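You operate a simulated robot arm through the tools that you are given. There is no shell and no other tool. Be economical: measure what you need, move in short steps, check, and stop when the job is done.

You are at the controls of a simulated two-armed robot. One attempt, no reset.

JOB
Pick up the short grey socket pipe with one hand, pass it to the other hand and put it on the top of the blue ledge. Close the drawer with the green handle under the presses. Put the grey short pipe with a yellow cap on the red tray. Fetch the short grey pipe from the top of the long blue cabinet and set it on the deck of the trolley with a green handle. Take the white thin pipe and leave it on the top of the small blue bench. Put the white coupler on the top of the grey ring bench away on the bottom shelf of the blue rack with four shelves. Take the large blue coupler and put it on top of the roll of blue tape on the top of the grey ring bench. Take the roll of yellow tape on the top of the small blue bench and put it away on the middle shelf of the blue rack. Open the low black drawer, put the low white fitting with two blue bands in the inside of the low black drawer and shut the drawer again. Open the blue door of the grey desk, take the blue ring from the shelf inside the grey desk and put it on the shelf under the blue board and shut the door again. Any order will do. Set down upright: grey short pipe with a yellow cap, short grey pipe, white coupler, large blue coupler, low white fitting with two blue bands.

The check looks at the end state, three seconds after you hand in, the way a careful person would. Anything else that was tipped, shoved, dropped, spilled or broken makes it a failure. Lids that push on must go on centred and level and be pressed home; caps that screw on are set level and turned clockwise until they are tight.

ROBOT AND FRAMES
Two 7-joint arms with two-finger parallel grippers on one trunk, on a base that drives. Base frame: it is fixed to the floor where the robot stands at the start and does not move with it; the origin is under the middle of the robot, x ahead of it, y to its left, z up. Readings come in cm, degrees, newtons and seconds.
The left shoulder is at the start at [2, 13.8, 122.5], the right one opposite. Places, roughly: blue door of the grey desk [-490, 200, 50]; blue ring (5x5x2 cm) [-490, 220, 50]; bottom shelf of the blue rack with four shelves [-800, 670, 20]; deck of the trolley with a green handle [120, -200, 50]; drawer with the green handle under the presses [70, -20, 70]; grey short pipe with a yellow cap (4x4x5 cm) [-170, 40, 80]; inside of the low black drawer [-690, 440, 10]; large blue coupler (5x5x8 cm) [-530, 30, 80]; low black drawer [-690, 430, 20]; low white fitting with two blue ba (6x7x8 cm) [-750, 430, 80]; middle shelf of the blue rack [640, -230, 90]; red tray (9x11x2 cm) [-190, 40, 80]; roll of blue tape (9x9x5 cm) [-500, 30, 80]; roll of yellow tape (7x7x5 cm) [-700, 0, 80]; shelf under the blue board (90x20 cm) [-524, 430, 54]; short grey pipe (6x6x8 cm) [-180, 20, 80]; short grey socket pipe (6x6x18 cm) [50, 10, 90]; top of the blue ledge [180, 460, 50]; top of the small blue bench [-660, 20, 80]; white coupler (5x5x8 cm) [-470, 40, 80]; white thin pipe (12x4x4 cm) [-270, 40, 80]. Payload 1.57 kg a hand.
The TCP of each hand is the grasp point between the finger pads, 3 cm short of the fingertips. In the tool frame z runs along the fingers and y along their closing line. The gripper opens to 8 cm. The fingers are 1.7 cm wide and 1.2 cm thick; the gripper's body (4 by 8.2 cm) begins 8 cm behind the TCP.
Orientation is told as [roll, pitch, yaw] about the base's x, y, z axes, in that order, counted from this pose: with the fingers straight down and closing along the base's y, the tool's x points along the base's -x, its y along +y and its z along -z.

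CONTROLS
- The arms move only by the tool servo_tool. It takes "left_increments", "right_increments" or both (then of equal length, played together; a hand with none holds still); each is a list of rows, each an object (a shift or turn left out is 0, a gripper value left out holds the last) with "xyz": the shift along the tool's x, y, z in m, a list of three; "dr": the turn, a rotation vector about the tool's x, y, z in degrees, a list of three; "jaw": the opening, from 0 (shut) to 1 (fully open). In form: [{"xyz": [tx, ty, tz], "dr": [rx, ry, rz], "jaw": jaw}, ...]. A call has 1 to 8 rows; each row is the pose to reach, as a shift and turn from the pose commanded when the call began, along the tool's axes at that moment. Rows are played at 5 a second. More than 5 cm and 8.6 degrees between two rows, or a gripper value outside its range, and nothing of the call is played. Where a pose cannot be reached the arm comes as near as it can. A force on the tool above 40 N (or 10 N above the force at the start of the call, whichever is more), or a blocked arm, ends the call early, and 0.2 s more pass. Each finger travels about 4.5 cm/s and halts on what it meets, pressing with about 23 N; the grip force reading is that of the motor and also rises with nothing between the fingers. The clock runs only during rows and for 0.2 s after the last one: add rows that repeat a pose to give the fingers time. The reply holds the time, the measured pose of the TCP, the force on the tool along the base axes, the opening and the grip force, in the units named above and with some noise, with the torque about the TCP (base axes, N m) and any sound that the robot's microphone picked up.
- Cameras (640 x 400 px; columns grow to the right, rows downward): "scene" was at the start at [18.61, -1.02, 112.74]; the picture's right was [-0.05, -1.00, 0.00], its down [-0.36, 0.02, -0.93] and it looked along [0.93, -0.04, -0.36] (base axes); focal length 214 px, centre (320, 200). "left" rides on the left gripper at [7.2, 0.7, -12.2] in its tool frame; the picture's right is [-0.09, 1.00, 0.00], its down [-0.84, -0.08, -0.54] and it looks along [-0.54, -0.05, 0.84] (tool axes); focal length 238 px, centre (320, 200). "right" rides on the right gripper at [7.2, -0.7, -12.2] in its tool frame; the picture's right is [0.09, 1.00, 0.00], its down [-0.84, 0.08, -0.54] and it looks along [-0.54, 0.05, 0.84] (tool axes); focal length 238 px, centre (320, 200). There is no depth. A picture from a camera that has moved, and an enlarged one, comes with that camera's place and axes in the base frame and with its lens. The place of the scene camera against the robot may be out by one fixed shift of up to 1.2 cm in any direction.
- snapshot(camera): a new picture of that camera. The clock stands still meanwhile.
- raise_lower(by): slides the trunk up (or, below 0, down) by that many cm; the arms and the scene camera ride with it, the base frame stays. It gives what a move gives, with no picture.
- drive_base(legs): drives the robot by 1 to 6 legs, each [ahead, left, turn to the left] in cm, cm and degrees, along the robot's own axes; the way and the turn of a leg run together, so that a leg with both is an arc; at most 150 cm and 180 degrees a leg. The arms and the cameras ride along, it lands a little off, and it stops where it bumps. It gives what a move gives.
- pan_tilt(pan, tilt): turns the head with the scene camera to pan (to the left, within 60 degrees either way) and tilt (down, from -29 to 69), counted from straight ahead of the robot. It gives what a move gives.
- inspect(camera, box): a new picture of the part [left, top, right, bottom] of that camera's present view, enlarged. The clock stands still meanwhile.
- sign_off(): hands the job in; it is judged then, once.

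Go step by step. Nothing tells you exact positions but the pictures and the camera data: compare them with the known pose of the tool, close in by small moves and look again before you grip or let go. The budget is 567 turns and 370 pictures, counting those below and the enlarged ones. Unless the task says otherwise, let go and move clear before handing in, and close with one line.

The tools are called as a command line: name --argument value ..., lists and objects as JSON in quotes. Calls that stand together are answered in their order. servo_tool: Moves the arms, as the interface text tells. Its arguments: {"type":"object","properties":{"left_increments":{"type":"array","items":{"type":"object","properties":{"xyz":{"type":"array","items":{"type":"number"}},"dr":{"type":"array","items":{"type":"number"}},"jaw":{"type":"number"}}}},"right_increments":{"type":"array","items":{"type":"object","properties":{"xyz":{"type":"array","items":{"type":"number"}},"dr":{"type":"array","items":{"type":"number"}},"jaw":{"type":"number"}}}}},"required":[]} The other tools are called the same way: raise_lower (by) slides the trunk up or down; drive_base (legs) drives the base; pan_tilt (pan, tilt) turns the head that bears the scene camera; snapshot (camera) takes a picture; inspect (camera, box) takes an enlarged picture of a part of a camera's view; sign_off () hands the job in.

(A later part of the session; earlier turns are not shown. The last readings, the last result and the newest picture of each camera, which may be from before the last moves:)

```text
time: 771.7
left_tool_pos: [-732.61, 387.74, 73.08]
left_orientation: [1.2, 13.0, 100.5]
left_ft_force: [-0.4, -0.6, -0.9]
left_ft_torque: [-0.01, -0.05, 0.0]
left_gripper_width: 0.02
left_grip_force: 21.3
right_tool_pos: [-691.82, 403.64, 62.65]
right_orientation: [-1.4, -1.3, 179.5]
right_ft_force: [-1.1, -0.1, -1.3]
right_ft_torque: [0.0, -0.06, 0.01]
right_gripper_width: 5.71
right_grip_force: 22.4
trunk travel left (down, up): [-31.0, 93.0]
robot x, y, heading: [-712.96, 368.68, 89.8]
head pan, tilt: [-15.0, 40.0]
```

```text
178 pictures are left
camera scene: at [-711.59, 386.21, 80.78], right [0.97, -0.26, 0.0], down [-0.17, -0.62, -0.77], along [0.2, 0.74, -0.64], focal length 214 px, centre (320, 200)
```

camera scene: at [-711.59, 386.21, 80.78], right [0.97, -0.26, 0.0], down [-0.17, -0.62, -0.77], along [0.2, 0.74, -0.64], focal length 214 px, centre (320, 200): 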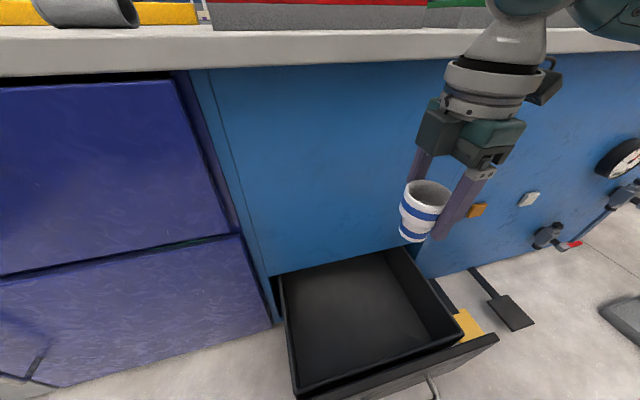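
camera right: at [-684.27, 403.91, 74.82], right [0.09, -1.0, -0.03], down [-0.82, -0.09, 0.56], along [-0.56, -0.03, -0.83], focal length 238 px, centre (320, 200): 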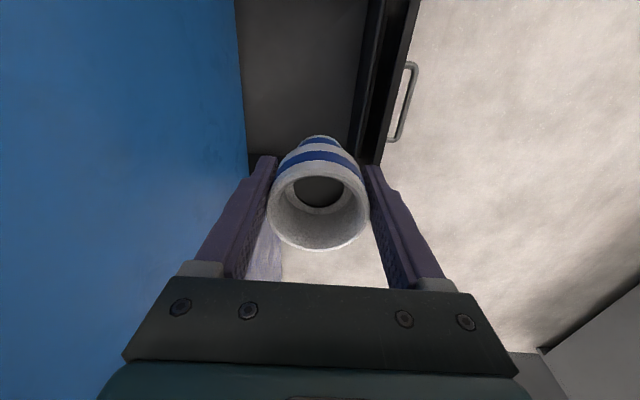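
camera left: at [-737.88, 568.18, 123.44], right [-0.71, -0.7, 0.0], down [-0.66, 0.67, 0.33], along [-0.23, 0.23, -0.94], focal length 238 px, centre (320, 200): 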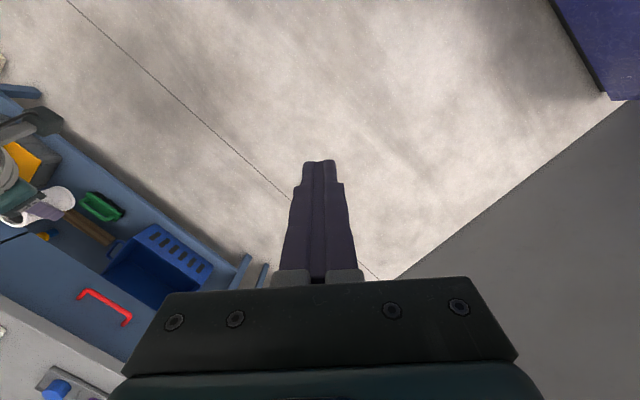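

servo_tool --right_increments '[{"xyz": [0, -0.024, 0]}, {"xyz": [0, -0.024, 0]}]'

raise_lower --by -30

snapshot --camera "right"

snapshot --camera "scene"

```text
time: 772.3
left_tool_pos: [-732.62, 387.74, 72.98]
left_orientation: [1.2, 12.9, 100.5]
left_ft_force: [-0.1, -0.8, -0.2]
left_ft_torque: [-0.02, -0.03, 0.0]
left_gripper_width: 0.01
left_grip_force: 21.2
right_tool_pos: [-691.79, 405.87, 62.78]
right_orientation: [-1.3, -1.3, 179.5]
right_ft_force: [0.5, -0.5, -0.4]
right_ft_torque: [0.02, 0.01, 0.0]
right_gripper_width: 5.68
right_grip_force: 23.0
trunk travel left (down, up): [-31.0, 93.0]
robot x, y, heading: [-713.16, 368.63, 89.8]
head pan, tilt: [-15.0, 40.0]
```

```text
time: 775.3
left_tool_pos: [-732.73, 387.64, 43.07]
left_orientation: [1.2, 12.8, 100.6]
left_ft_force: [0.8, -0.3, 0.3]
left_ft_torque: [-0.01, -0.01, -0.03]
left_gripper_width: 0.0
left_grip_force: 21.2
right_tool_pos: [-691.91, 405.94, 32.68]
right_orientation: [-1.5, -1.3, 179.7]
right_ft_force: [0.4, 0.8, -1.1]
right_ft_torque: [0.0, -0.01, 0.01]
right_gripper_width: 5.69
right_grip_force: 22.7
trunk travel left (down, up): [-1.0, 123.0]
robot x, y, heading: [-713.43, 368.59, 89.9]
head pan, tilt: [-15.0, 40.0]
```

```text
177 pictures are left
camera right: at [-684.26, 406.29, 44.91], right [0.09, -1.0, -0.03], down [-0.82, -0.09, 0.56], along [-0.56, -0.03, -0.83], focal length 238 px, centre (320, 200)
```

right: 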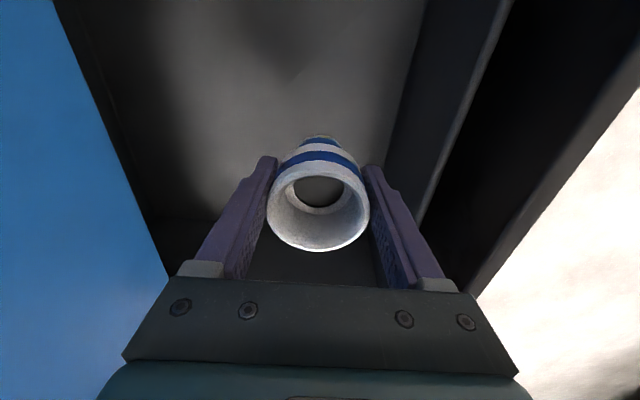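

```text
176 pictures are left
camera scene: at [-711.59, 386.21, 50.78], right [0.97, -0.26, 0.0], down [-0.17, -0.62, -0.77], along [0.2, 0.74, -0.64], focal length 214 px, centre (320, 200)
```

scene: 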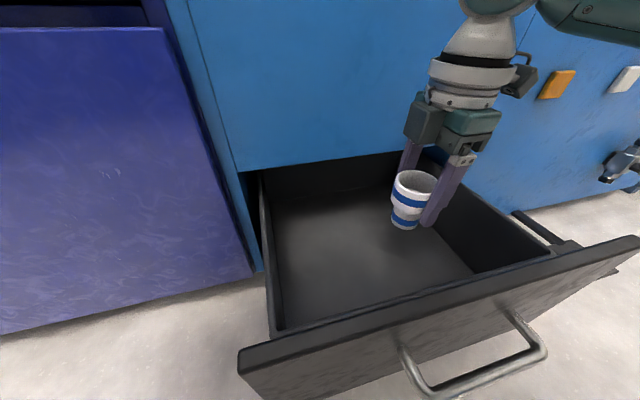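

servo_tool --right_increments '[{"xyz": [0, 0, 0.04]}, {"xyz": [0, 0, 0.08]}, {"xyz": [0, 0, 0.12]}, {"xyz": [0, 0, 0.14]}]'

inspect --camera "scene" --box '[240, 130, 520, 330]'

```text
time: 776.3
left_tool_pos: [-732.78, 387.75, 43.09]
left_orientation: [1.3, 12.9, 100.5]
left_ft_force: [1.2, 0.1, 0.1]
left_ft_torque: [0.0, 0.01, -0.02]
left_gripper_width: 0.02
left_grip_force: 21.0
right_tool_pos: [-692.19, 406.29, 18.76]
right_orientation: [-1.4, -1.3, 179.7]
right_ft_force: [-1.0, 0.1, -1.7]
right_ft_torque: [-0.01, -0.02, 0.0]
right_gripper_width: 5.67
right_grip_force: 23.3
trunk travel left (down, up): [-1.0, 123.0]
robot x, y, heading: [-713.17, 367.97, 90.1]
head pan, tilt: [-15.0, 40.0]
```

```text
2.00 times, centred on (380, 230) of scene
camera zoom: at [-711.63, 386.2, 50.78], right [0.97, -0.26, 0.0], down [-0.17, -0.62, -0.77], along [0.2, 0.74, -0.64], focal length 429 px, centre (200, 140)
```

zoom: 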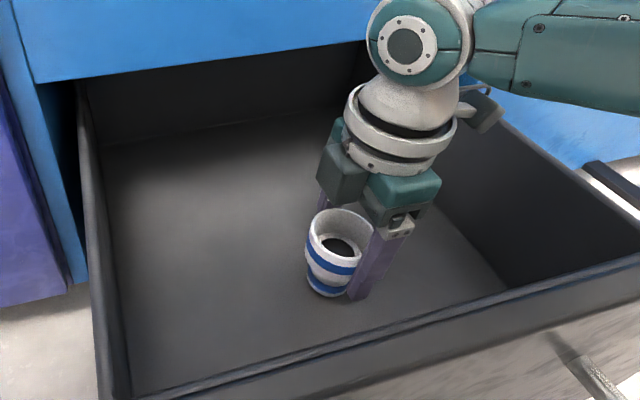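

Nearly at the drawer floor. Feel down in small arm steps.

servo_tool --right_increments '[{"xyz": [0, 0, 0.01]}, {"xyz": [0, 0, 0.015]}, {"xyz": [0, 0, 0.02]}, {"xyz": [0, 0, 0.025]}, {"xyz": [0, 0, 0.03]}, {"xyz": [0, 0, 0.035]}]'

inspect --camera "scene" --box '[240, 130, 520, 330]'

```text
time: 777.5
left_tool_pos: [-732.43, 387.91, 43.03]
left_orientation: [1.0, 12.8, 100.5]
left_ft_force: [1.0, -0.2, 0.1]
left_ft_torque: [0.03, 0.02, 0.03]
left_gripper_width: 0.01
left_grip_force: 21.7
right_tool_pos: [-691.98, 406.91, 16.33]
right_orientation: [-2.1, -1.4, 179.6]
right_ft_force: [2.4, 1.8, 15.2]
right_ft_torque: [-0.14, -0.05, 0.01]
right_gripper_width: 5.49
right_grip_force: 24.0
trunk travel left (down, up): [-1.0, 123.0]
robot x, y, heading: [-713.1, 368.78, 89.8]
head pan, tilt: [-15.0, 40.0]
stopped in row 6 (right hand): the force on the tool passed its limit at 45 N (the readings are from after the stop); the commanded pose is now the measured one
```

```text
2.00 times, centred on (380, 230) of scene
camera zoom: at [-711.4, 386.36, 50.78], right [0.97, -0.26, 0.0], down [-0.17, -0.62, -0.77], along [0.2, 0.74, -0.64], focal length 429 px, centre (200, 140)
```

zoom: 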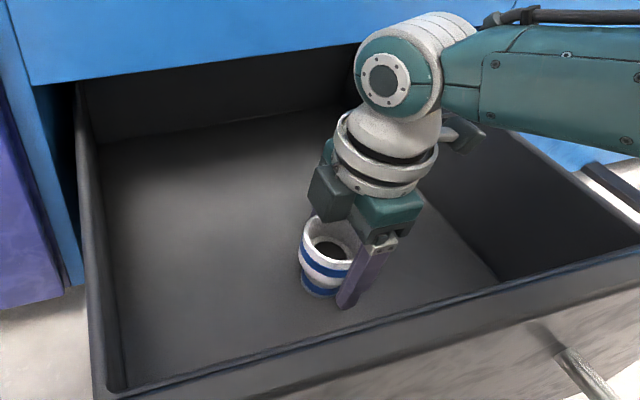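

Contact. Open slowly and lift out.

servo_tool --right_increments '[{"xyz": [0, 0, -0.002], "jaw": 0.72}, {"xyz": [0, 0, -0.002], "jaw": 0.76}, {"xyz": [0, 0, -0.002], "jaw": 0.8}, {"xyz": [0, 0, -0.002], "jaw": 0.86}, {"xyz": [0, 0, -0.002], "jaw": 0.92}, {"xyz": [0, 0, -0.002], "jaw": 0.92}]'

servo_tool --right_increments '[{"xyz": [0, 0, -0.04]}, {"xyz": [0, 0, -0.08]}, {"xyz": [0, 0, -0.12]}, {"xyz": [0, 0, -0.16]}]'

inspect --camera "scene" --box '[240, 130, 520, 330]'

```text
time: 778.9
left_tool_pos: [-732.7, 387.59, 43.06]
left_orientation: [1.2, 12.9, 100.5]
left_ft_force: [0.5, -0.3, -1.2]
left_ft_torque: [-0.01, 0.04, -0.03]
left_gripper_width: 0.01
left_grip_force: 21.2
right_tool_pos: [-692.19, 406.57, 16.3]
right_orientation: [-1.8, -1.5, 179.5]
right_ft_force: [0.7, -0.2, 0.1]
right_ft_torque: [0.05, 0.02, 0.0]
right_gripper_width: 7.35
right_grip_force: 0.1
trunk travel left (down, up): [-1.0, 123.0]
robot x, y, heading: [-713.23, 368.57, 89.7]
head pan, tilt: [-15.0, 40.0]
```

```text
time: 779.9
left_tool_pos: [-732.63, 387.57, 43.06]
left_orientation: [1.2, 12.8, 100.5]
left_ft_force: [0.1, 0.4, 0.4]
left_ft_torque: [0.01, 0.01, 0.01]
left_gripper_width: 0.01
left_grip_force: 21.1
right_tool_pos: [-691.71, 406.03, 32.3]
right_orientation: [-1.7, -1.5, 179.6]
right_ft_force: [0.1, 0.0, 0.7]
right_ft_torque: [0.0, 0.05, -0.02]
right_gripper_width: 7.39
right_grip_force: 0.0
trunk travel left (down, up): [-1.0, 123.0]
robot x, y, heading: [-712.89, 368.87, 89.7]
head pan, tilt: [-15.0, 40.0]
```

```text
2.00 times, centred on (380, 230) of scene
camera zoom: at [-711.53, 386.25, 50.78], right [0.97, -0.26, 0.0], down [-0.17, -0.62, -0.77], along [0.2, 0.74, -0.64], focal length 429 px, centre (200, 140)
```

zoom: 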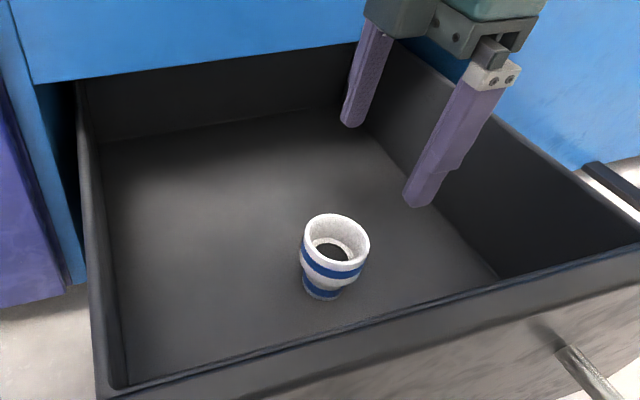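

The fitting stands upright in the drawer. Take hold of the handle again to close it gently.

raise_lower --by 12

drive_base --legs '[[-19.2, -1, 0]]'

servo_tool --right_increments '[{"jaw": 0.45}, {"jaw": 0.45}, {"jaw": 0.45}]'

raise_lower --by -12

snapshot --camera "right"

```text
time: 781.4
left_tool_pos: [-732.7, 387.58, 55.05]
left_orientation: [1.2, 12.8, 100.4]
left_ft_force: [0.2, -0.3, 0.0]
left_ft_torque: [-0.02, -0.03, 0.0]
left_gripper_width: 0.0
left_grip_force: 21.4
right_tool_pos: [-691.83, 406.06, 44.16]
right_orientation: [-1.9, -1.5, 179.7]
right_ft_force: [0.5, 0.0, -0.4]
right_ft_torque: [0.0, 0.0, 0.02]
right_gripper_width: 7.36
right_grip_force: 0.0
trunk travel left (down, up): [-13.0, 111.0]
robot x, y, heading: [-713.11, 368.47, 90.0]
head pan, tilt: [-15.0, 40.0]
```

```text
time: 783.0
left_tool_pos: [-731.82, 368.89, 55.03]
left_orientation: [1.2, 12.8, 100.4]
left_ft_force: [0.4, 0.3, 0.5]
left_ft_torque: [0.01, 0.0, -0.01]
left_gripper_width: 0.0
left_grip_force: 21.2
right_tool_pos: [-690.89, 387.34, 44.18]
right_orientation: [-1.8, -1.5, 179.6]
right_ft_force: [0.1, -0.3, 0.3]
right_ft_torque: [-0.01, 0.03, 0.0]
right_gripper_width: 7.35
right_grip_force: 0.0
trunk travel left (down, up): [-13.0, 111.0]
robot x, y, heading: [-712.13, 349.98, 89.6]
head pan, tilt: [-15.0, 40.0]
```

```text
time: 783.8
left_tool_pos: [-731.76, 368.76, 54.95]
left_orientation: [1.2, 12.7, 100.3]
left_ft_force: [0.2, 1.0, 0.3]
left_ft_torque: [0.01, 0.02, 0.02]
left_gripper_width: 0.0
left_grip_force: 21.3
right_tool_pos: [-690.8, 387.1, 44.22]
right_orientation: [-1.9, -1.6, 179.5]
right_ft_force: [0.6, 0.5, 0.8]
right_ft_torque: [-0.01, -0.03, 0.01]
right_gripper_width: 3.59
right_grip_force: 0.1
trunk travel left (down, up): [-13.0, 111.0]
robot x, y, heading: [-712.34, 349.73, 89.8]
head pan, tilt: [-15.0, 40.0]
```

```text
time: 785.3
left_tool_pos: [-731.72, 368.82, 43.06]
left_orientation: [1.2, 12.9, 100.4]
left_ft_force: [0.4, 0.0, 0.1]
left_ft_torque: [0.01, 0.0, 0.04]
left_gripper_width: 0.01
left_grip_force: 20.4
right_tool_pos: [-690.83, 387.23, 32.23]
right_orientation: [-1.8, -1.5, 179.5]
right_ft_force: [1.3, 0.8, 0.0]
right_ft_torque: [-0.02, 0.01, 0.0]
right_gripper_width: 3.62
right_grip_force: 0.1
trunk travel left (down, up): [-1.0, 123.0]
robot x, y, heading: [-712.2, 349.7, 89.8]
head pan, tilt: [-15.0, 40.0]
```

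```text
172 pictures are left
camera right: at [-683.23, 387.44, 44.37], right [0.08, -1.0, -0.03], down [-0.82, -0.09, 0.56], along [-0.56, -0.02, -0.83], focal length 238 px, centre (320, 200)
```

right: 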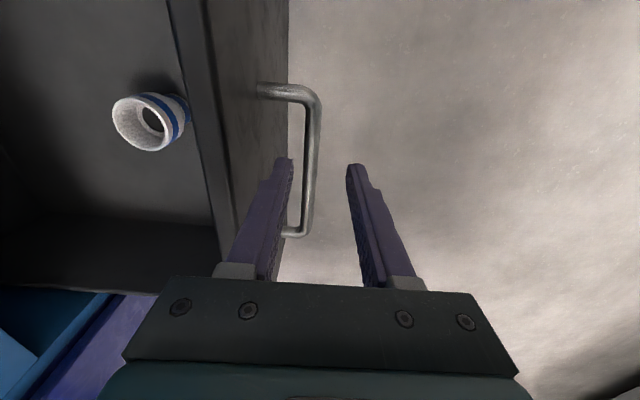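

servo_tool --right_increments '[{"xyz": [0, -0.004, 0.03]}, {"xyz": [0, -0.004, 0.06]}, {"xyz": [0, -0.004, 0.08]}, {"xyz": [0, -0.004, 0.098]}]'

snapshot --camera "right"

```text
time: 786.3
left_tool_pos: [-731.8, 368.86, 43.1]
left_orientation: [1.3, 12.8, 100.4]
left_ft_force: [-0.3, 0.0, -0.8]
left_ft_torque: [0.01, -0.01, -0.01]
left_gripper_width: 0.0
left_grip_force: 21.2
right_tool_pos: [-691.15, 387.88, 22.37]
right_orientation: [-1.9, -1.5, 179.6]
right_ft_force: [-0.2, -0.3, -0.2]
right_ft_torque: [0.0, 0.0, -0.02]
right_gripper_width: 3.59
right_grip_force: 0.0
trunk travel left (down, up): [-1.0, 123.0]
robot x, y, heading: [-712.07, 350.08, 89.8]
head pan, tilt: [-15.0, 40.0]
```

```text
171 pictures are left
camera right: at [-683.54, 388.18, 34.51], right [0.08, -1.0, -0.03], down [-0.82, -0.09, 0.56], along [-0.56, -0.02, -0.83], focal length 238 px, centre (320, 200)
```

right: 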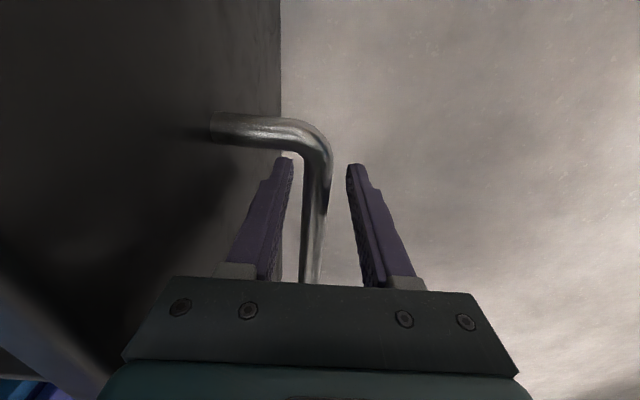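

servo_tool --right_increments '[{"xyz": [-0.02, 0, 0]}, {"xyz": [-0.025, 0, 0]}, {"xyz": [-0.025, 0, 0], "jaw": 0}, {"xyz": [-0.025, 0, 0], "jaw": 0}, {"xyz": [-0.025, 0, 0], "jaw": 0}]'

drive_base --legs '[[3, 0, 0], [3, 0, 0], [3, 0, 0], [3, 0, 0], [3, 0, 0]]'

snapshot --camera "scene"

```text
time: 787.5
left_tool_pos: [-731.69, 368.78, 42.99]
left_orientation: [1.1, 12.7, 100.5]
left_ft_force: [0.5, -0.2, 0.4]
left_ft_torque: [-0.01, -0.03, 0.0]
left_gripper_width: 0.03
left_grip_force: 20.9
right_tool_pos: [-693.59, 388.02, 22.45]
right_orientation: [-1.8, -1.6, 179.5]
right_ft_force: [-0.3, 0.6, 0.2]
right_ft_torque: [0.0, 0.03, 0.44]
right_gripper_width: 1.27
right_grip_force: 27.7
trunk travel left (down, up): [-1.0, 123.0]
robot x, y, heading: [-712.26, 349.98, 89.6]
head pan, tilt: [-15.0, 40.0]
```

```text
time: 790.0
left_tool_pos: [-731.84, 383.32, 43.08]
left_orientation: [1.2, 13.0, 100.4]
left_ft_force: [0.0, -0.3, 0.4]
left_ft_torque: [0.02, -0.01, 0.0]
left_gripper_width: 0.0
left_grip_force: 21.6
right_tool_pos: [-693.54, 402.49, 22.51]
right_orientation: [-1.8, -1.5, 179.5]
right_ft_force: [-1.9, -1.5, 8.3]
right_ft_torque: [0.21, -0.78, 0.47]
right_gripper_width: 1.3
right_grip_force: 29.4
trunk travel left (down, up): [-1.0, 123.0]
robot x, y, heading: [-712.3, 364.54, 89.9]
head pan, tilt: [-15.0, 40.0]
```

```text
170 pictures are left
camera scene: at [-710.63, 381.88, 50.75], right [0.97, -0.26, 0.0], down [-0.17, -0.62, -0.76], along [0.2, 0.74, -0.64], focal length 214 px, centre (320, 200)
```

scene: 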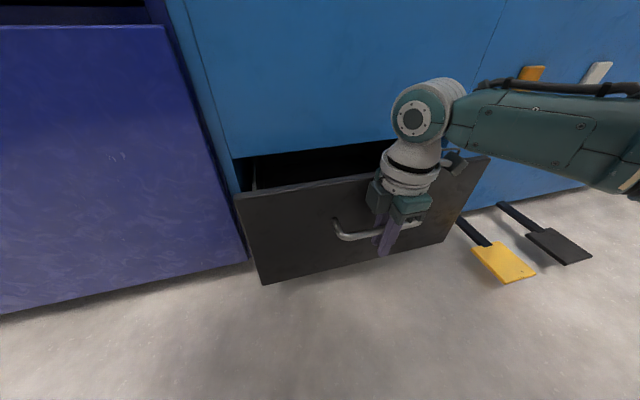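

drive_base --legs '[[3, 0, 0], [3, 0, 0]]'

drive_base --legs '[[1.5, 0, 0]]'

drive_base --legs '[[1, 0, 0]]'

snapshot --camera "scene"

```text
time: 791.3
left_tool_pos: [-731.67, 389.18, 43.02]
left_orientation: [1.3, 13.1, 100.5]
left_ft_force: [0.1, -0.3, 0.1]
left_ft_torque: [0.05, -0.01, 0.01]
left_gripper_width: 0.0
left_grip_force: 21.4
right_tool_pos: [-693.58, 408.38, 22.54]
right_orientation: [-1.8, -1.6, 179.7]
right_ft_force: [-0.3, -2.2, -3.7]
right_ft_torque: [0.23, -0.71, 0.51]
right_gripper_width: 1.27
right_grip_force: 29.9
trunk travel left (down, up): [-1.0, 123.0]
robot x, y, heading: [-712.08, 370.63, 89.9]
head pan, tilt: [-15.0, 40.0]
```

```text
time: 792.1
left_tool_pos: [-731.64, 390.88, 42.97]
left_orientation: [1.2, 13.0, 100.6]
left_ft_force: [-0.5, -0.2, 0.8]
left_ft_torque: [0.01, 0.02, -0.04]
left_gripper_width: 0.0
left_grip_force: 21.5
right_tool_pos: [-693.5, 409.9, 22.56]
right_orientation: [-1.9, -1.4, 179.8]
right_ft_force: [0.2, -0.8, -14.8]
right_ft_torque: [0.16, -0.6, 0.48]
right_gripper_width: 1.3
right_grip_force: 29.9
trunk travel left (down, up): [-1.0, 123.0]
robot x, y, heading: [-712.37, 372.3, 89.9]
head pan, tilt: [-15.0, 40.0]
```

```text
time: 792.8
left_tool_pos: [-731.75, 391.85, 42.97]
left_orientation: [1.2, 13.1, 100.3]
left_ft_force: [-0.1, 1.0, 1.3]
left_ft_torque: [0.01, 0.01, 0.03]
left_gripper_width: 0.01
left_grip_force: 21.1
right_tool_pos: [-693.58, 411.03, 22.64]
right_orientation: [-1.8, -1.4, 179.8]
right_ft_force: [-1.6, -8.9, 4.5]
right_ft_torque: [0.17, 0.06, 0.48]
right_gripper_width: 1.27
right_grip_force: 29.8
trunk travel left (down, up): [-1.0, 123.0]
robot x, y, heading: [-712.14, 373.1, 89.9]
head pan, tilt: [-15.0, 40.0]
```

```text
169 pictures are left
camera scene: at [-710.61, 390.35, 50.74], right [0.97, -0.26, 0.0], down [-0.17, -0.62, -0.76], along [0.2, 0.74, -0.64], focal length 214 px, centre (320, 200)
```

scene: 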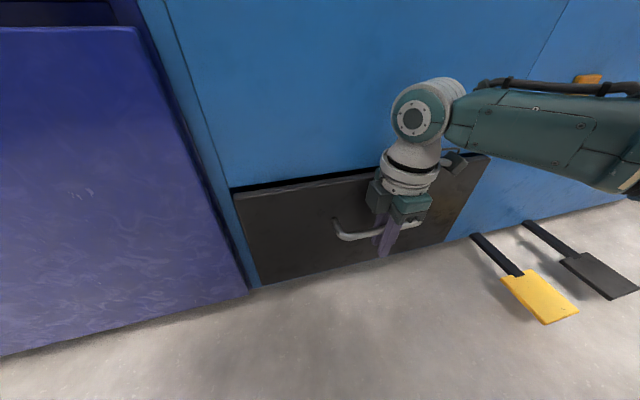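

drive_base --legs '[[0.8, 0, 0]]'

servo_tool --right_increments '[{"jaw": 0.35}, {"jaw": 0.45}, {"jaw": 0.45, "xyz": [0, 0, -0.04]}, {"xyz": [0, 0, -0.08]}, {"xyz": [0, 0, -0.1]}]'

raise_lower --by 10

snapshot --camera "scene"

```text
time: 793.5
left_tool_pos: [-731.64, 391.96, 42.89]
left_orientation: [1.3, 13.1, 100.4]
left_ft_force: [-0.2, -0.1, -0.1]
left_ft_torque: [0.01, 0.04, -0.02]
left_gripper_width: 0.0
left_grip_force: 21.8
right_tool_pos: [-693.45, 410.96, 22.38]
right_orientation: [-1.5, -1.4, 179.8]
right_ft_force: [-2.3, -27.2, 27.7]
right_ft_torque: [0.61, 0.0, 0.37]
right_gripper_width: 1.28
right_grip_force: 29.7
trunk travel left (down, up): [-1.0, 123.0]
robot x, y, heading: [-712.29, 374.0, 89.8]
head pan, tilt: [-15.0, 40.0]
```

```text
time: 794.8
left_tool_pos: [-731.6, 393.11, 42.98]
left_orientation: [1.2, 12.9, 100.3]
left_ft_force: [0.3, -0.2, -0.2]
left_ft_torque: [0.0, -0.04, 0.0]
left_gripper_width: 0.01
left_grip_force: 21.2
right_tool_pos: [-693.31, 412.01, 32.77]
right_orientation: [-1.9, -1.5, 179.8]
right_ft_force: [1.2, -1.1, -0.4]
right_ft_torque: [-0.05, -0.02, 0.01]
right_gripper_width: 3.49
right_grip_force: 0.0
trunk travel left (down, up): [-1.0, 123.0]
robot x, y, heading: [-711.93, 373.6, 89.9]
head pan, tilt: [-15.0, 40.0]
```

```text
time: 796.1
left_tool_pos: [-731.69, 392.95, 52.97]
left_orientation: [1.2, 12.9, 100.5]
left_ft_force: [-0.4, 0.3, 0.0]
left_ft_torque: [0.0, 0.02, -0.01]
left_gripper_width: 0.0
left_grip_force: 21.8
right_tool_pos: [-693.31, 411.89, 42.6]
right_orientation: [-1.8, -1.4, 179.8]
right_ft_force: [0.1, 0.8, -0.2]
right_ft_torque: [-0.02, -0.01, -0.08]
right_gripper_width: 3.63
right_grip_force: 0.1
trunk travel left (down, up): [-11.0, 113.0]
robot x, y, heading: [-712.12, 373.68, 90.0]
head pan, tilt: [-15.0, 40.0]
```

```text
168 pictures are left
camera scene: at [-710.57, 391.48, 60.77], right [0.97, -0.26, 0.0], down [-0.17, -0.62, -0.77], along [0.2, 0.74, -0.64], focal length 214 px, centre (320, 200)
```

scene: 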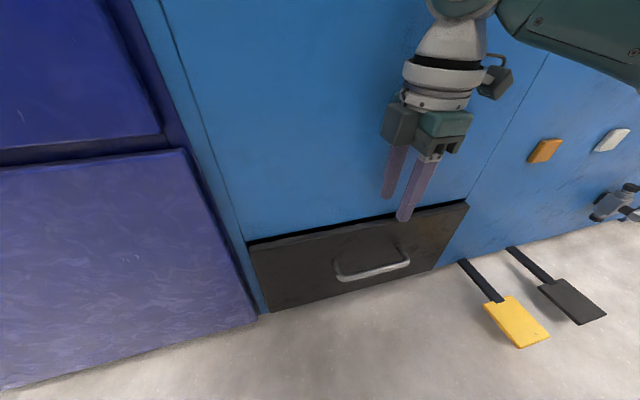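

The black drawer is shut. Back off, restore the right hand, raise and travel round via the x≈-395 aisle to the front of the grey desk.

drive_base --legs '[[-50, 0, 0]]'

raise_lower --by 40

raise_lower --by 40

servo_tool --right_increments '[{"dr": [0, 0, 8.5]}, {"dr": [0, 0, 17]}, {"dr": [0, 0, 25.5]}, {"dr": [0, 0, 34]}, {"dr": [0, 0, 42.5]}, {"dr": [0, 0, 51]}, {"dr": [0, 0, 59.5]}, {"dr": [0, 0, 68]}]'

servo_tool --right_increments '[{"dr": [0, 0, 8]}, {"dr": [0, 0, 16]}, {"dr": [0, 0, 18]}]'

drive_base --legs '[[0, -150, 0], [0, -150, 0], [0, -18, 0], [-110, 0, 0], [-100, 0, 0], [0, 90, 0]]'

pan_tilt --pan 0 --tilt 35

snapshot --camera "scene"

```text
time: 799.0
left_tool_pos: [-731.67, 343.52, 53.04]
left_orientation: [1.2, 12.8, 100.4]
left_ft_force: [-0.2, 0.4, 0.2]
left_ft_torque: [0.0, -0.02, -0.02]
left_gripper_width: 0.0
left_grip_force: 21.2
right_tool_pos: [-693.35, 362.45, 42.67]
right_orientation: [-2.0, -1.5, 179.9]
right_ft_force: [-0.1, -0.4, -0.3]
right_ft_torque: [-0.01, 0.0, 0.01]
right_gripper_width: 3.6
right_grip_force: 0.0
trunk travel left (down, up): [-11.0, 113.0]
robot x, y, heading: [-712.18, 324.27, 89.8]
head pan, tilt: [-15.0, 40.0]
```

```text
time: 802.8
left_tool_pos: [-731.73, 343.43, 92.97]
left_orientation: [1.2, 12.7, 100.4]
left_ft_force: [-0.7, 0.6, -0.2]
left_ft_torque: [-0.01, -0.02, -0.02]
left_gripper_width: 0.0
left_grip_force: 21.3
right_tool_pos: [-693.42, 362.17, 82.56]
right_orientation: [-1.8, -1.4, 179.8]
right_ft_force: [0.1, 0.4, 0.6]
right_ft_torque: [0.01, -0.01, 0.01]
right_gripper_width: 3.59
right_grip_force: 0.1
trunk travel left (down, up): [-51.0, 73.0]
robot x, y, heading: [-712.35, 324.27, 89.8]
head pan, tilt: [-15.0, 40.0]
```

```text
time: 806.7
left_tool_pos: [-731.7, 343.32, 133.02]
left_orientation: [1.1, 12.9, 100.4]
left_ft_force: [-0.4, 0.1, 0.2]
left_ft_torque: [0.0, 0.03, -0.02]
left_gripper_width: 0.0
left_grip_force: 21.2
right_tool_pos: [-693.3, 362.27, 122.74]
right_orientation: [-1.8, -1.3, 179.8]
right_ft_force: [0.6, 0.4, 0.8]
right_ft_torque: [-0.02, -0.01, 0.02]
right_gripper_width: 3.6
right_grip_force: 0.1
trunk travel left (down, up): [-91.0, 33.0]
robot x, y, heading: [-712.34, 323.98, 90.0]
head pan, tilt: [-15.0, 40.0]
```

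```text
time: 808.5
left_tool_pos: [-731.89, 343.33, 133.08]
left_orientation: [1.2, 12.8, 100.5]
left_ft_force: [-0.6, 1.0, -0.7]
left_ft_torque: [0.02, -0.02, 0.0]
left_gripper_width: 0.01
left_grip_force: 21.9
right_tool_pos: [-693.39, 362.23, 122.72]
right_orientation: [0.8, -2.2, 111.5]
right_ft_force: [-0.5, -0.4, -1.1]
right_ft_torque: [-0.03, -0.03, -0.01]
right_gripper_width: 3.59
right_grip_force: 0.0
trunk travel left (down, up): [-91.0, 33.0]
robot x, y, heading: [-712.13, 324.38, 89.6]
head pan, tilt: [-15.0, 40.0]
```

```text
time: 809.3
left_tool_pos: [-731.72, 343.35, 133.05]
left_orientation: [1.2, 12.7, 100.4]
left_ft_force: [0.5, 0.2, -0.4]
left_ft_torque: [-0.01, -0.01, 0.03]
left_gripper_width: 0.0
left_grip_force: 20.9
right_tool_pos: [-693.33, 362.33, 122.61]
right_orientation: [1.3, -1.9, 93.6]
right_ft_force: [-0.1, 1.1, 0.1]
right_ft_torque: [-0.01, -0.02, -0.04]
right_gripper_width: 3.58
right_grip_force: 0.1
trunk travel left (down, up): [-91.0, 33.0]
robot x, y, heading: [-712.32, 324.33, 90.1]
head pan, tilt: [-15.0, 40.0]
```

```text
time: 839.1
left_tool_pos: [-505.8, 133.49, 133.08]
left_orientation: [1.2, 12.9, 100.0]
left_ft_force: [-0.6, 0.5, 1.2]
left_ft_torque: [0.02, -0.04, -0.03]
left_gripper_width: 0.0
left_grip_force: 21.2
right_tool_pos: [-467.37, 152.14, 122.68]
right_orientation: [1.3, -1.9, 93.5]
right_ft_force: [0.1, 0.9, 0.0]
right_ft_torque: [-0.01, -0.02, 0.04]
right_gripper_width: 3.61
right_grip_force: 0.1
trunk travel left (down, up): [-91.0, 33.0]
robot x, y, heading: [-486.34, 114.11, 89.5]
head pan, tilt: [-15.0, 40.0]
```

```text
time: 839.8
left_tool_pos: [-505.97, 133.46, 133.02]
left_orientation: [1.2, 12.8, 100.1]
left_ft_force: [-1.0, 0.2, 0.0]
left_ft_torque: [-0.03, -0.03, -0.03]
left_gripper_width: 0.01
left_grip_force: 21.0
right_tool_pos: [-467.4, 152.08, 122.66]
right_orientation: [1.3, -1.8, 93.4]
right_ft_force: [0.0, 0.4, 0.5]
right_ft_torque: [-0.02, 0.0, -0.03]
right_gripper_width: 3.6
right_grip_force: 0.0
trunk travel left (down, up): [-91.0, 33.0]
robot x, y, heading: [-486.27, 114.24, 89.5]
head pan, tilt: [0.0, 35.0]
```

```text
167 pictures are left
camera scene: at [-487.01, 132.45, 141.53], right [1.0, -0.01, 0.0], down [0.0, -0.57, -0.82], along [0.01, 0.82, -0.57], focal length 214 px, centre (320, 200)
```

scene: 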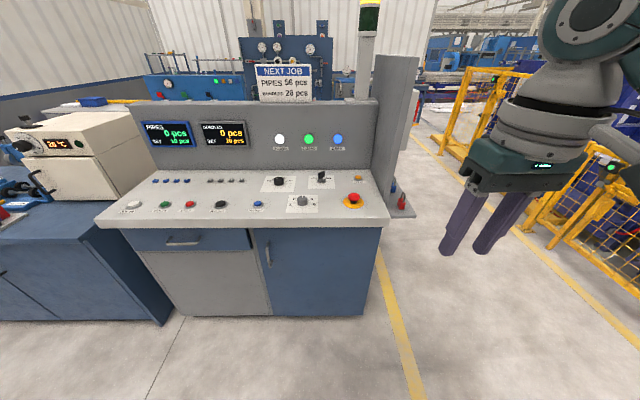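

The blue door's vertical handle is at about [-509.5, 196, 57–76], hinge on the right at x≈-459. Tilt the right hand 45° forward and line it up with the handle.

servo_tool --right_increments '[{"dr": [0, -8, 0], "jaw": 0.6}, {"dr": [0, -16, 0]}, {"dr": [0, -24, 0]}, {"dr": [0, -32, 0]}, {"dr": [0, -40, 0]}, {"dr": [0, -43, 0]}]'

drive_base --legs '[[30, 42, 0.5]]'

raise_lower --by -40

raise_lower --by -14

snapshot --camera "right"

pan_tilt --pan -20 --tilt 30

snapshot --camera "scene"

```text
time: 841.2
left_tool_pos: [-505.82, 133.49, 133.06]
left_orientation: [1.2, 12.8, 100.0]
left_ft_force: [-0.1, -0.6, 1.0]
left_ft_torque: [-0.02, -0.01, -0.02]
left_gripper_width: 0.0
left_grip_force: 20.9
right_tool_pos: [-467.5, 152.2, 122.47]
right_orientation: [1.8, -45.0, 92.3]
right_ft_force: [0.0, 0.1, -0.3]
right_ft_torque: [0.04, 0.04, -0.02]
right_gripper_width: 4.8
right_grip_force: 0.0
trunk travel left (down, up): [-91.0, 33.0]
robot x, y, heading: [-486.2, 113.81, 89.6]
head pan, tilt: [0.0, 35.0]
```

```text
time: 844.2
left_tool_pos: [-547.88, 163.44, 133.01]
left_orientation: [1.2, 12.8, 100.5]
left_ft_force: [0.5, 0.0, 0.1]
left_ft_torque: [-0.01, 0.01, -0.02]
left_gripper_width: 0.0
left_grip_force: 20.8
right_tool_pos: [-509.44, 182.21, 122.66]
right_orientation: [1.8, -44.9, 92.5]
right_ft_force: [0.1, 0.3, -0.3]
right_ft_torque: [-0.03, 0.05, 0.0]
right_gripper_width: 4.81
right_grip_force: 0.0
trunk travel left (down, up): [-91.0, 33.0]
robot x, y, heading: [-528.51, 144.33, 89.9]
head pan, tilt: [0.0, 35.0]
```

```text
time: 848.1
left_tool_pos: [-547.91, 163.33, 93.05]
left_orientation: [1.2, 12.9, 100.3]
left_ft_force: [0.0, -0.5, -0.5]
left_ft_torque: [0.0, 0.0, 0.01]
left_gripper_width: 0.0
left_grip_force: 21.3
right_tool_pos: [-509.5, 182.27, 82.61]
right_orientation: [1.8, -45.0, 92.5]
right_ft_force: [0.8, 1.2, 1.1]
right_ft_torque: [0.0, -0.02, 0.05]
right_gripper_width: 4.79
right_grip_force: 0.1
trunk travel left (down, up): [-51.0, 73.0]
robot x, y, heading: [-528.42, 144.5, 89.7]
head pan, tilt: [0.0, 35.0]
```

```text
time: 849.8
left_tool_pos: [-547.82, 163.33, 79.02]
left_orientation: [1.2, 12.8, 100.4]
left_ft_force: [-0.1, 0.1, 0.8]
left_ft_torque: [0.02, 0.0, -0.03]
left_gripper_width: 0.01
left_grip_force: 21.7
right_tool_pos: [-509.49, 182.34, 68.71]
right_orientation: [1.7, -44.8, 92.5]
right_ft_force: [-0.3, 0.1, -0.4]
right_ft_torque: [0.0, -0.01, -0.04]
right_gripper_width: 4.8
right_grip_force: 0.0
trunk travel left (down, up): [-37.0, 87.0]
robot x, y, heading: [-528.52, 144.48, 89.8]
head pan, tilt: [0.0, 35.0]
```

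```text
166 pictures are left
camera right: at [-507.72, 168.62, 72.27], right [-0.99, -0.13, -0.04], down [-0.07, 0.21, 0.98], along [-0.12, 0.97, -0.21], focal length 238 px, centre (320, 200)
```

right: 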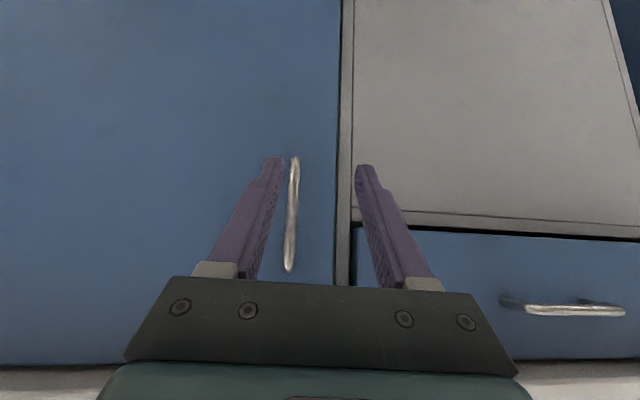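

```text
time: 850.6
left_tool_pos: [-547.8, 163.35, 79.09]
left_orientation: [1.3, 12.9, 100.4]
left_ft_force: [0.1, 0.6, -0.4]
left_ft_torque: [0.0, 0.0, 0.03]
left_gripper_width: 0.0
left_grip_force: 21.5
right_tool_pos: [-509.34, 182.08, 68.6]
right_orientation: [1.8, -44.9, 92.5]
right_ft_force: [-1.2, 0.9, 0.0]
right_ft_torque: [0.02, 0.0, -0.01]
right_gripper_width: 4.82
right_grip_force: 0.1
trunk travel left (down, up): [-37.0, 87.0]
robot x, y, heading: [-528.32, 144.17, 90.2]
head pan, tilt: [-20.0, 30.0]
```

```text
165 pictures are left
camera scene: at [-525.89, 162.12, 88.31], right [0.94, -0.34, 0.0], down [-0.17, -0.47, -0.87], along [0.3, 0.81, -0.5], focal length 214 px, centre (320, 200)
```

scene: 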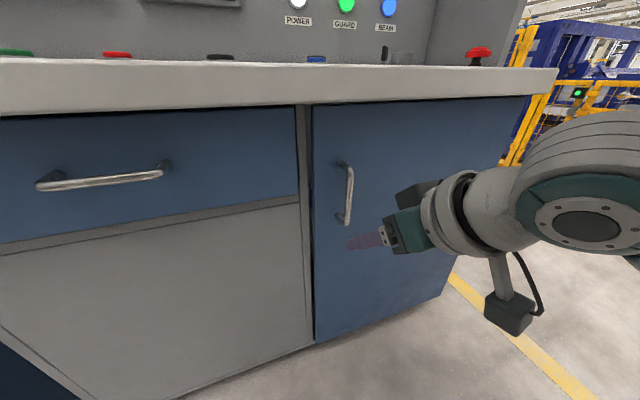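

drive_base --legs '[[11, -1.5, 0]]'

snapshot --camera "right"

inspect --camera "scene" --box '[280, 100, 480, 260]'

```text
time: 851.8
left_tool_pos: [-546.37, 174.35, 79.01]
left_orientation: [1.3, 12.9, 100.4]
left_ft_force: [-1.0, 0.9, 0.1]
left_ft_torque: [0.02, -0.02, 0.02]
left_gripper_width: 0.0
left_grip_force: 21.0
right_tool_pos: [-508.02, 193.26, 68.55]
right_orientation: [1.7, -44.9, 92.5]
right_ft_force: [-0.2, -0.1, -0.6]
right_ft_torque: [0.0, 0.0, -0.01]
right_gripper_width: 4.8
right_grip_force: 0.0
trunk travel left (down, up): [-37.0, 87.0]
robot x, y, heading: [-526.96, 155.27, 90.0]
head pan, tilt: [-20.0, 30.0]
```

```text
164 pictures are left
camera right: at [-506.22, 179.63, 72.26], right [-0.99, -0.13, -0.04], down [-0.07, 0.21, 0.98], along [-0.12, 0.97, -0.21], focal length 238 px, centre (320, 200)
```

right: 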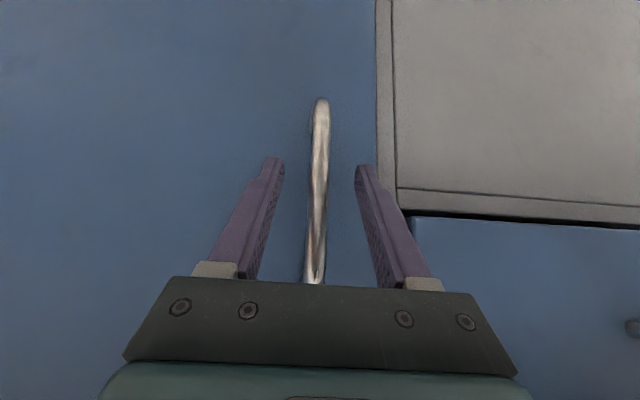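

```text
2.50 times, centred on (380, 180) of scene
camera zoom: at [-524.38, 173.12, 88.32], right [0.94, -0.34, 0.0], down [-0.17, -0.47, -0.87], along [0.3, 0.81, -0.5], focal length 536 px, centre (170, 250)
```

zoom: 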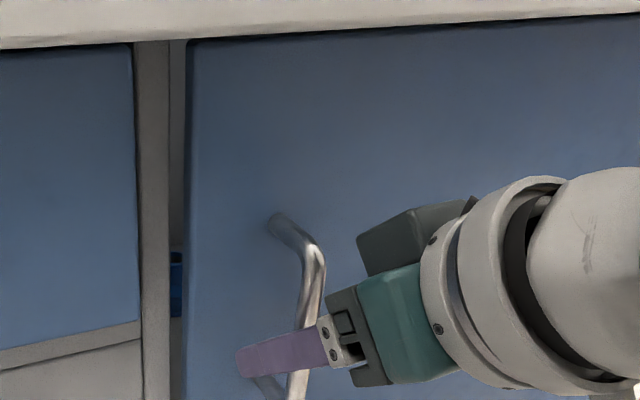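

Bar at y≈194, between the fingers. Advance 1 cm and grip, then pull back slightly following the arc.

drive_base --legs '[[1, 0, 0]]'

servo_tool --right_increments '[{"jaw": 0}, {"jaw": 0}, {"jaw": 0}, {"jaw": 0}]'

drive_base --legs '[[-6, -0.4, 0]]'

drive_base --legs '[[-6, -1.2, 0]]'

snapshot --camera "scene"

```text
time: 852.5
left_tool_pos: [-546.39, 175.25, 78.97]
left_orientation: [1.2, 12.9, 100.4]
left_ft_force: [1.0, 0.5, -0.3]
left_ft_torque: [0.0, 0.0, 0.03]
left_gripper_width: 0.0
left_grip_force: 22.2
right_tool_pos: [-507.95, 194.15, 68.59]
right_orientation: [1.8, -45.0, 92.5]
right_ft_force: [0.5, 0.1, -0.9]
right_ft_torque: [0.01, 0.01, 0.01]
right_gripper_width: 4.78
right_grip_force: 0.2
trunk travel left (down, up): [-37.0, 87.0]
robot x, y, heading: [-526.73, 156.04, 89.9]
head pan, tilt: [-20.0, 30.0]
```

```text
time: 853.5
left_tool_pos: [-546.23, 175.29, 78.96]
left_orientation: [1.3, 12.9, 100.4]
left_ft_force: [-0.6, 0.0, 0.0]
left_ft_torque: [0.03, -0.03, 0.03]
left_gripper_width: 0.0
left_grip_force: 21.7
right_tool_pos: [-507.93, 194.3, 68.51]
right_orientation: [1.8, -44.9, 92.6]
right_ft_force: [-0.5, -0.6, 0.5]
right_ft_torque: [-0.05, -0.7, -0.02]
right_gripper_width: 1.31
right_grip_force: 30.1
trunk travel left (down, up): [-37.0, 87.0]
robot x, y, heading: [-526.86, 156.34, 89.9]
head pan, tilt: [-20.0, 30.0]
```

```text
time: 854.5
left_tool_pos: [-545.57, 169.29, 78.94]
left_orientation: [1.0, 12.9, 100.4]
left_ft_force: [-0.7, -0.3, 0.1]
left_ft_torque: [0.03, 0.03, -0.02]
left_gripper_width: 0.01
left_grip_force: 21.0
right_tool_pos: [-507.03, 188.07, 68.59]
right_orientation: [1.3, -44.8, 92.8]
right_ft_force: [13.2, 3.4, -5.1]
right_ft_torque: [-0.08, -0.6, 0.17]
right_gripper_width: 1.31
right_grip_force: 29.7
trunk travel left (down, up): [-37.0, 87.0]
robot x, y, heading: [-526.31, 150.25, 89.7]
head pan, tilt: [-20.0, 30.0]
```

```text
time: 855.5
left_tool_pos: [-544.15, 163.39, 78.95]
left_orientation: [0.9, 12.9, 100.3]
left_ft_force: [-0.5, 0.0, 0.4]
left_ft_torque: [0.0, 0.03, 0.02]
left_gripper_width: 0.0
left_grip_force: 21.4
right_tool_pos: [-505.3, 182.21, 68.57]
right_orientation: [0.7, -44.7, 93.0]
right_ft_force: [23.7, 8.7, -9.9]
right_ft_torque: [-0.13, -0.32, 0.21]
right_gripper_width: 1.29
right_grip_force: 29.8
trunk travel left (down, up): [-37.0, 87.0]
robot x, y, heading: [-525.1, 144.18, 89.9]
head pan, tilt: [-20.0, 30.0]
```

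```text
162 pictures are left
camera scene: at [-522.21, 162.18, 88.34], right [0.94, -0.34, 0.01], down [-0.17, -0.47, -0.87], along [0.3, 0.81, -0.5], focal length 214 px, centre (320, 200)
```

scene: 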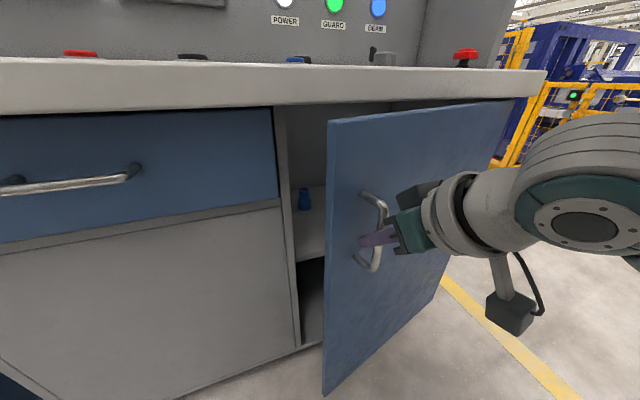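

The door is ajar. I'll keep hold of the handle and swing the base round the hinge in small arcs.

drive_base --legs '[[-10.6, -11.7, 10]]'

drive_base --legs '[[-10.6, -10.7, 10]]'

snapshot --camera "scene"

```text
time: 856.9
left_tool_pos: [-536.63, 151.12, 79.08]
left_orientation: [1.3, 12.9, 109.5]
left_ft_force: [0.8, -1.0, -0.1]
left_ft_torque: [0.03, 0.02, -0.02]
left_gripper_width: 0.0
left_grip_force: 20.6
right_tool_pos: [-502.38, 175.58, 68.63]
right_orientation: [3.1, -44.9, 101.7]
right_ft_force: [-9.8, -4.3, -1.3]
right_ft_torque: [0.65, -0.54, 0.11]
right_gripper_width: 1.34
right_grip_force: 30.4
trunk travel left (down, up): [-37.0, 87.0]
robot x, y, heading: [-514.24, 135.09, 98.8]
head pan, tilt: [-20.0, 30.0]
stopped in leg 1: the force on the tool passed its limit at 43 N (the readings are from after the stop); the commanded pose is now the measured one
```

```text
time: 858.1
left_tool_pos: [-528.77, 141.93, 79.06]
left_orientation: [1.4, 12.9, 117.0]
left_ft_force: [-0.3, -0.7, 0.4]
left_ft_torque: [0.0, 0.02, -0.01]
left_gripper_width: 0.01
left_grip_force: 21.1
right_tool_pos: [-498.93, 169.92, 68.58]
right_orientation: [4.7, -44.9, 109.0]
right_ft_force: [-10.8, -8.9, 0.9]
right_ft_torque: [0.54, -0.57, 0.13]
right_gripper_width: 1.42
right_grip_force: 31.1
trunk travel left (down, up): [-37.0, 87.0]
robot x, y, heading: [-504.72, 129.11, 106.4]
head pan, tilt: [-20.0, 30.0]
stopped in leg 1: the force on the tool passed its limit at 42 N (the readings are from after the stop); the commanded pose is now the measured one
```

```text
161 pictures are left
camera scene: at [-507.6, 147.07, 88.26], right [1.0, -0.06, 0.0], down [-0.03, -0.5, -0.86], along [0.05, 0.86, -0.5], focal length 214 px, centre (320, 200)
```

scene: 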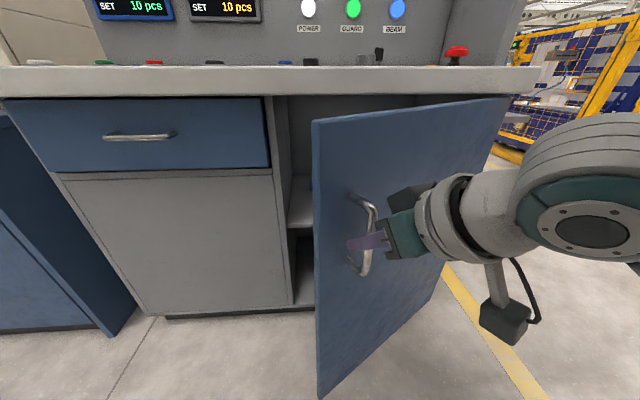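

drive_base --legs '[[-8.8, -7.2, 8]]'

drive_base --legs '[[-8.5, -7.8, 8]]'

drive_base --legs '[[-8.5, -7.8, 8]]'

```text
time: 859.3
left_tool_pos: [-520.75, 132.72, 79.18]
left_orientation: [1.4, 12.9, 125.0]
left_ft_force: [0.3, 0.8, -0.5]
left_ft_torque: [0.04, -0.01, -0.01]
left_gripper_width: 0.0
left_grip_force: 21.4
right_tool_pos: [-494.65, 164.93, 68.59]
right_orientation: [4.4, -44.9, 117.0]
right_ft_force: [-9.1, -8.5, 0.1]
right_ft_torque: [0.25, -0.74, 0.13]
right_gripper_width: 1.39
right_grip_force: 30.2
trunk travel left (down, up): [-37.0, 87.0]
robot x, y, heading: [-494.92, 123.49, 114.3]
head pan, tilt: [-20.0, 30.0]
```

```text
time: 860.5
left_tool_pos: [-511.07, 125.12, 79.1]
left_orientation: [1.5, 12.8, 133.0]
left_ft_force: [0.0, 0.3, 0.0]
left_ft_torque: [0.0, 0.01, -0.01]
left_gripper_width: 0.0
left_grip_force: 20.9
right_tool_pos: [-489.94, 160.56, 68.59]
right_orientation: [4.7, -44.9, 125.0]
right_ft_force: [-12.2, -15.3, 5.1]
right_ft_torque: [0.26, -0.76, 0.09]
right_gripper_width: 1.39
right_grip_force: 30.3
trunk travel left (down, up): [-37.0, 87.0]
robot x, y, heading: [-484.01, 119.53, 122.5]
head pan, tilt: [-20.0, 30.0]
```

```text
time: 861.8
left_tool_pos: [-500.44, 119.1, 79.06]
left_orientation: [1.6, 12.9, 140.9]
left_ft_force: [0.2, 0.8, 0.4]
left_ft_torque: [-0.01, -0.02, -0.05]
left_gripper_width: 0.0
left_grip_force: 21.3
right_tool_pos: [-484.37, 156.7, 68.63]
right_orientation: [5.2, -44.9, 132.6]
right_ft_force: [-14.0, -24.1, 8.3]
right_ft_torque: [0.51, -0.57, 0.05]
right_gripper_width: 1.38
right_grip_force: 30.3
trunk travel left (down, up): [-37.0, 87.0]
robot x, y, heading: [-472.83, 117.85, 130.2]
head pan, tilt: [-20.0, 30.0]
```

drive_base --legs '[[-9, -6, 8]]'

drive_base --legs '[[-8.8, -7.2, 8]]'

drive_base --legs '[[-8.8, -7.2, 8]]'

snapshot --camera "scene"

```text
time: 862.9
left_tool_pos: [-489.15, 113.83, 78.88]
left_orientation: [0.9, 12.8, 148.8]
left_ft_force: [0.6, 0.2, -0.6]
left_ft_torque: [0.03, 0.02, -0.01]
left_gripper_width: 0.0
left_grip_force: 21.2
right_tool_pos: [-478.31, 153.8, 68.55]
right_orientation: [3.8, -44.6, 141.5]
right_ft_force: [9.4, 21.1, -22.1]
right_ft_torque: [0.87, 0.05, 0.12]
right_gripper_width: 1.38
right_grip_force: 30.5
trunk travel left (down, up): [-37.0, 87.0]
robot x, y, heading: [-462.22, 115.29, 138.2]
head pan, tilt: [-20.0, 30.0]
```

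```text
time: 864.1
left_tool_pos: [-477.46, 110.67, 79.09]
left_orientation: [0.9, 12.7, 156.9]
left_ft_force: [0.2, 0.0, 0.2]
left_ft_torque: [-0.01, 0.04, 0.01]
left_gripper_width: 0.02
left_grip_force: 21.3
right_tool_pos: [-472.28, 151.71, 68.67]
right_orientation: [3.3, -44.5, 149.6]
right_ft_force: [6.1, 20.5, -9.1]
right_ft_torque: [0.56, -0.43, 0.19]
right_gripper_width: 1.37
right_grip_force: 29.9
trunk travel left (down, up): [-37.0, 87.0]
robot x, y, heading: [-450.79, 115.95, 146.1]
head pan, tilt: [-20.0, 30.0]
```

```text
time: 865.4
left_tool_pos: [-465.35, 108.93, 79.12]
left_orientation: [0.9, 12.7, 165.0]
left_ft_force: [0.3, 1.1, -0.3]
left_ft_torque: [-0.03, 0.04, 0.0]
left_gripper_width: 0.03
left_grip_force: 20.9
right_tool_pos: [-465.94, 150.6, 68.69]
right_orientation: [3.0, -44.6, 157.8]
right_ft_force: [2.0, 21.5, -3.1]
right_ft_torque: [0.6, -0.33, 0.15]
right_gripper_width: 1.37
right_grip_force: 30.0
trunk travel left (down, up): [-37.0, 87.0]
robot x, y, heading: [-439.66, 117.67, 153.9]
head pan, tilt: [-20.0, 30.0]
```

```text
160 pictures are left
camera scene: at [-455.66, 128.48, 88.35], right [0.72, 0.7, 0.0], down [0.35, -0.35, -0.87], along [-0.6, 0.62, -0.5], focal length 214 px, centre (320, 200)
```

scene: 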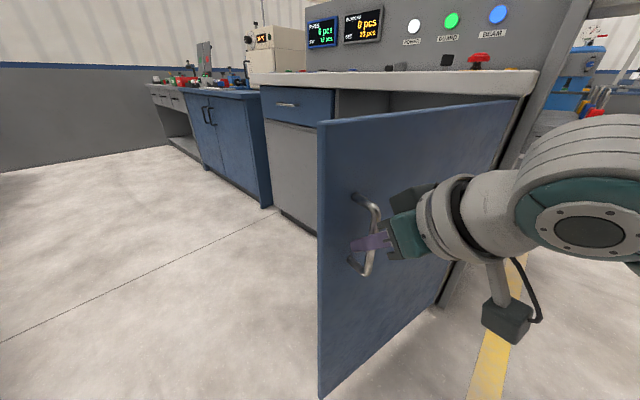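

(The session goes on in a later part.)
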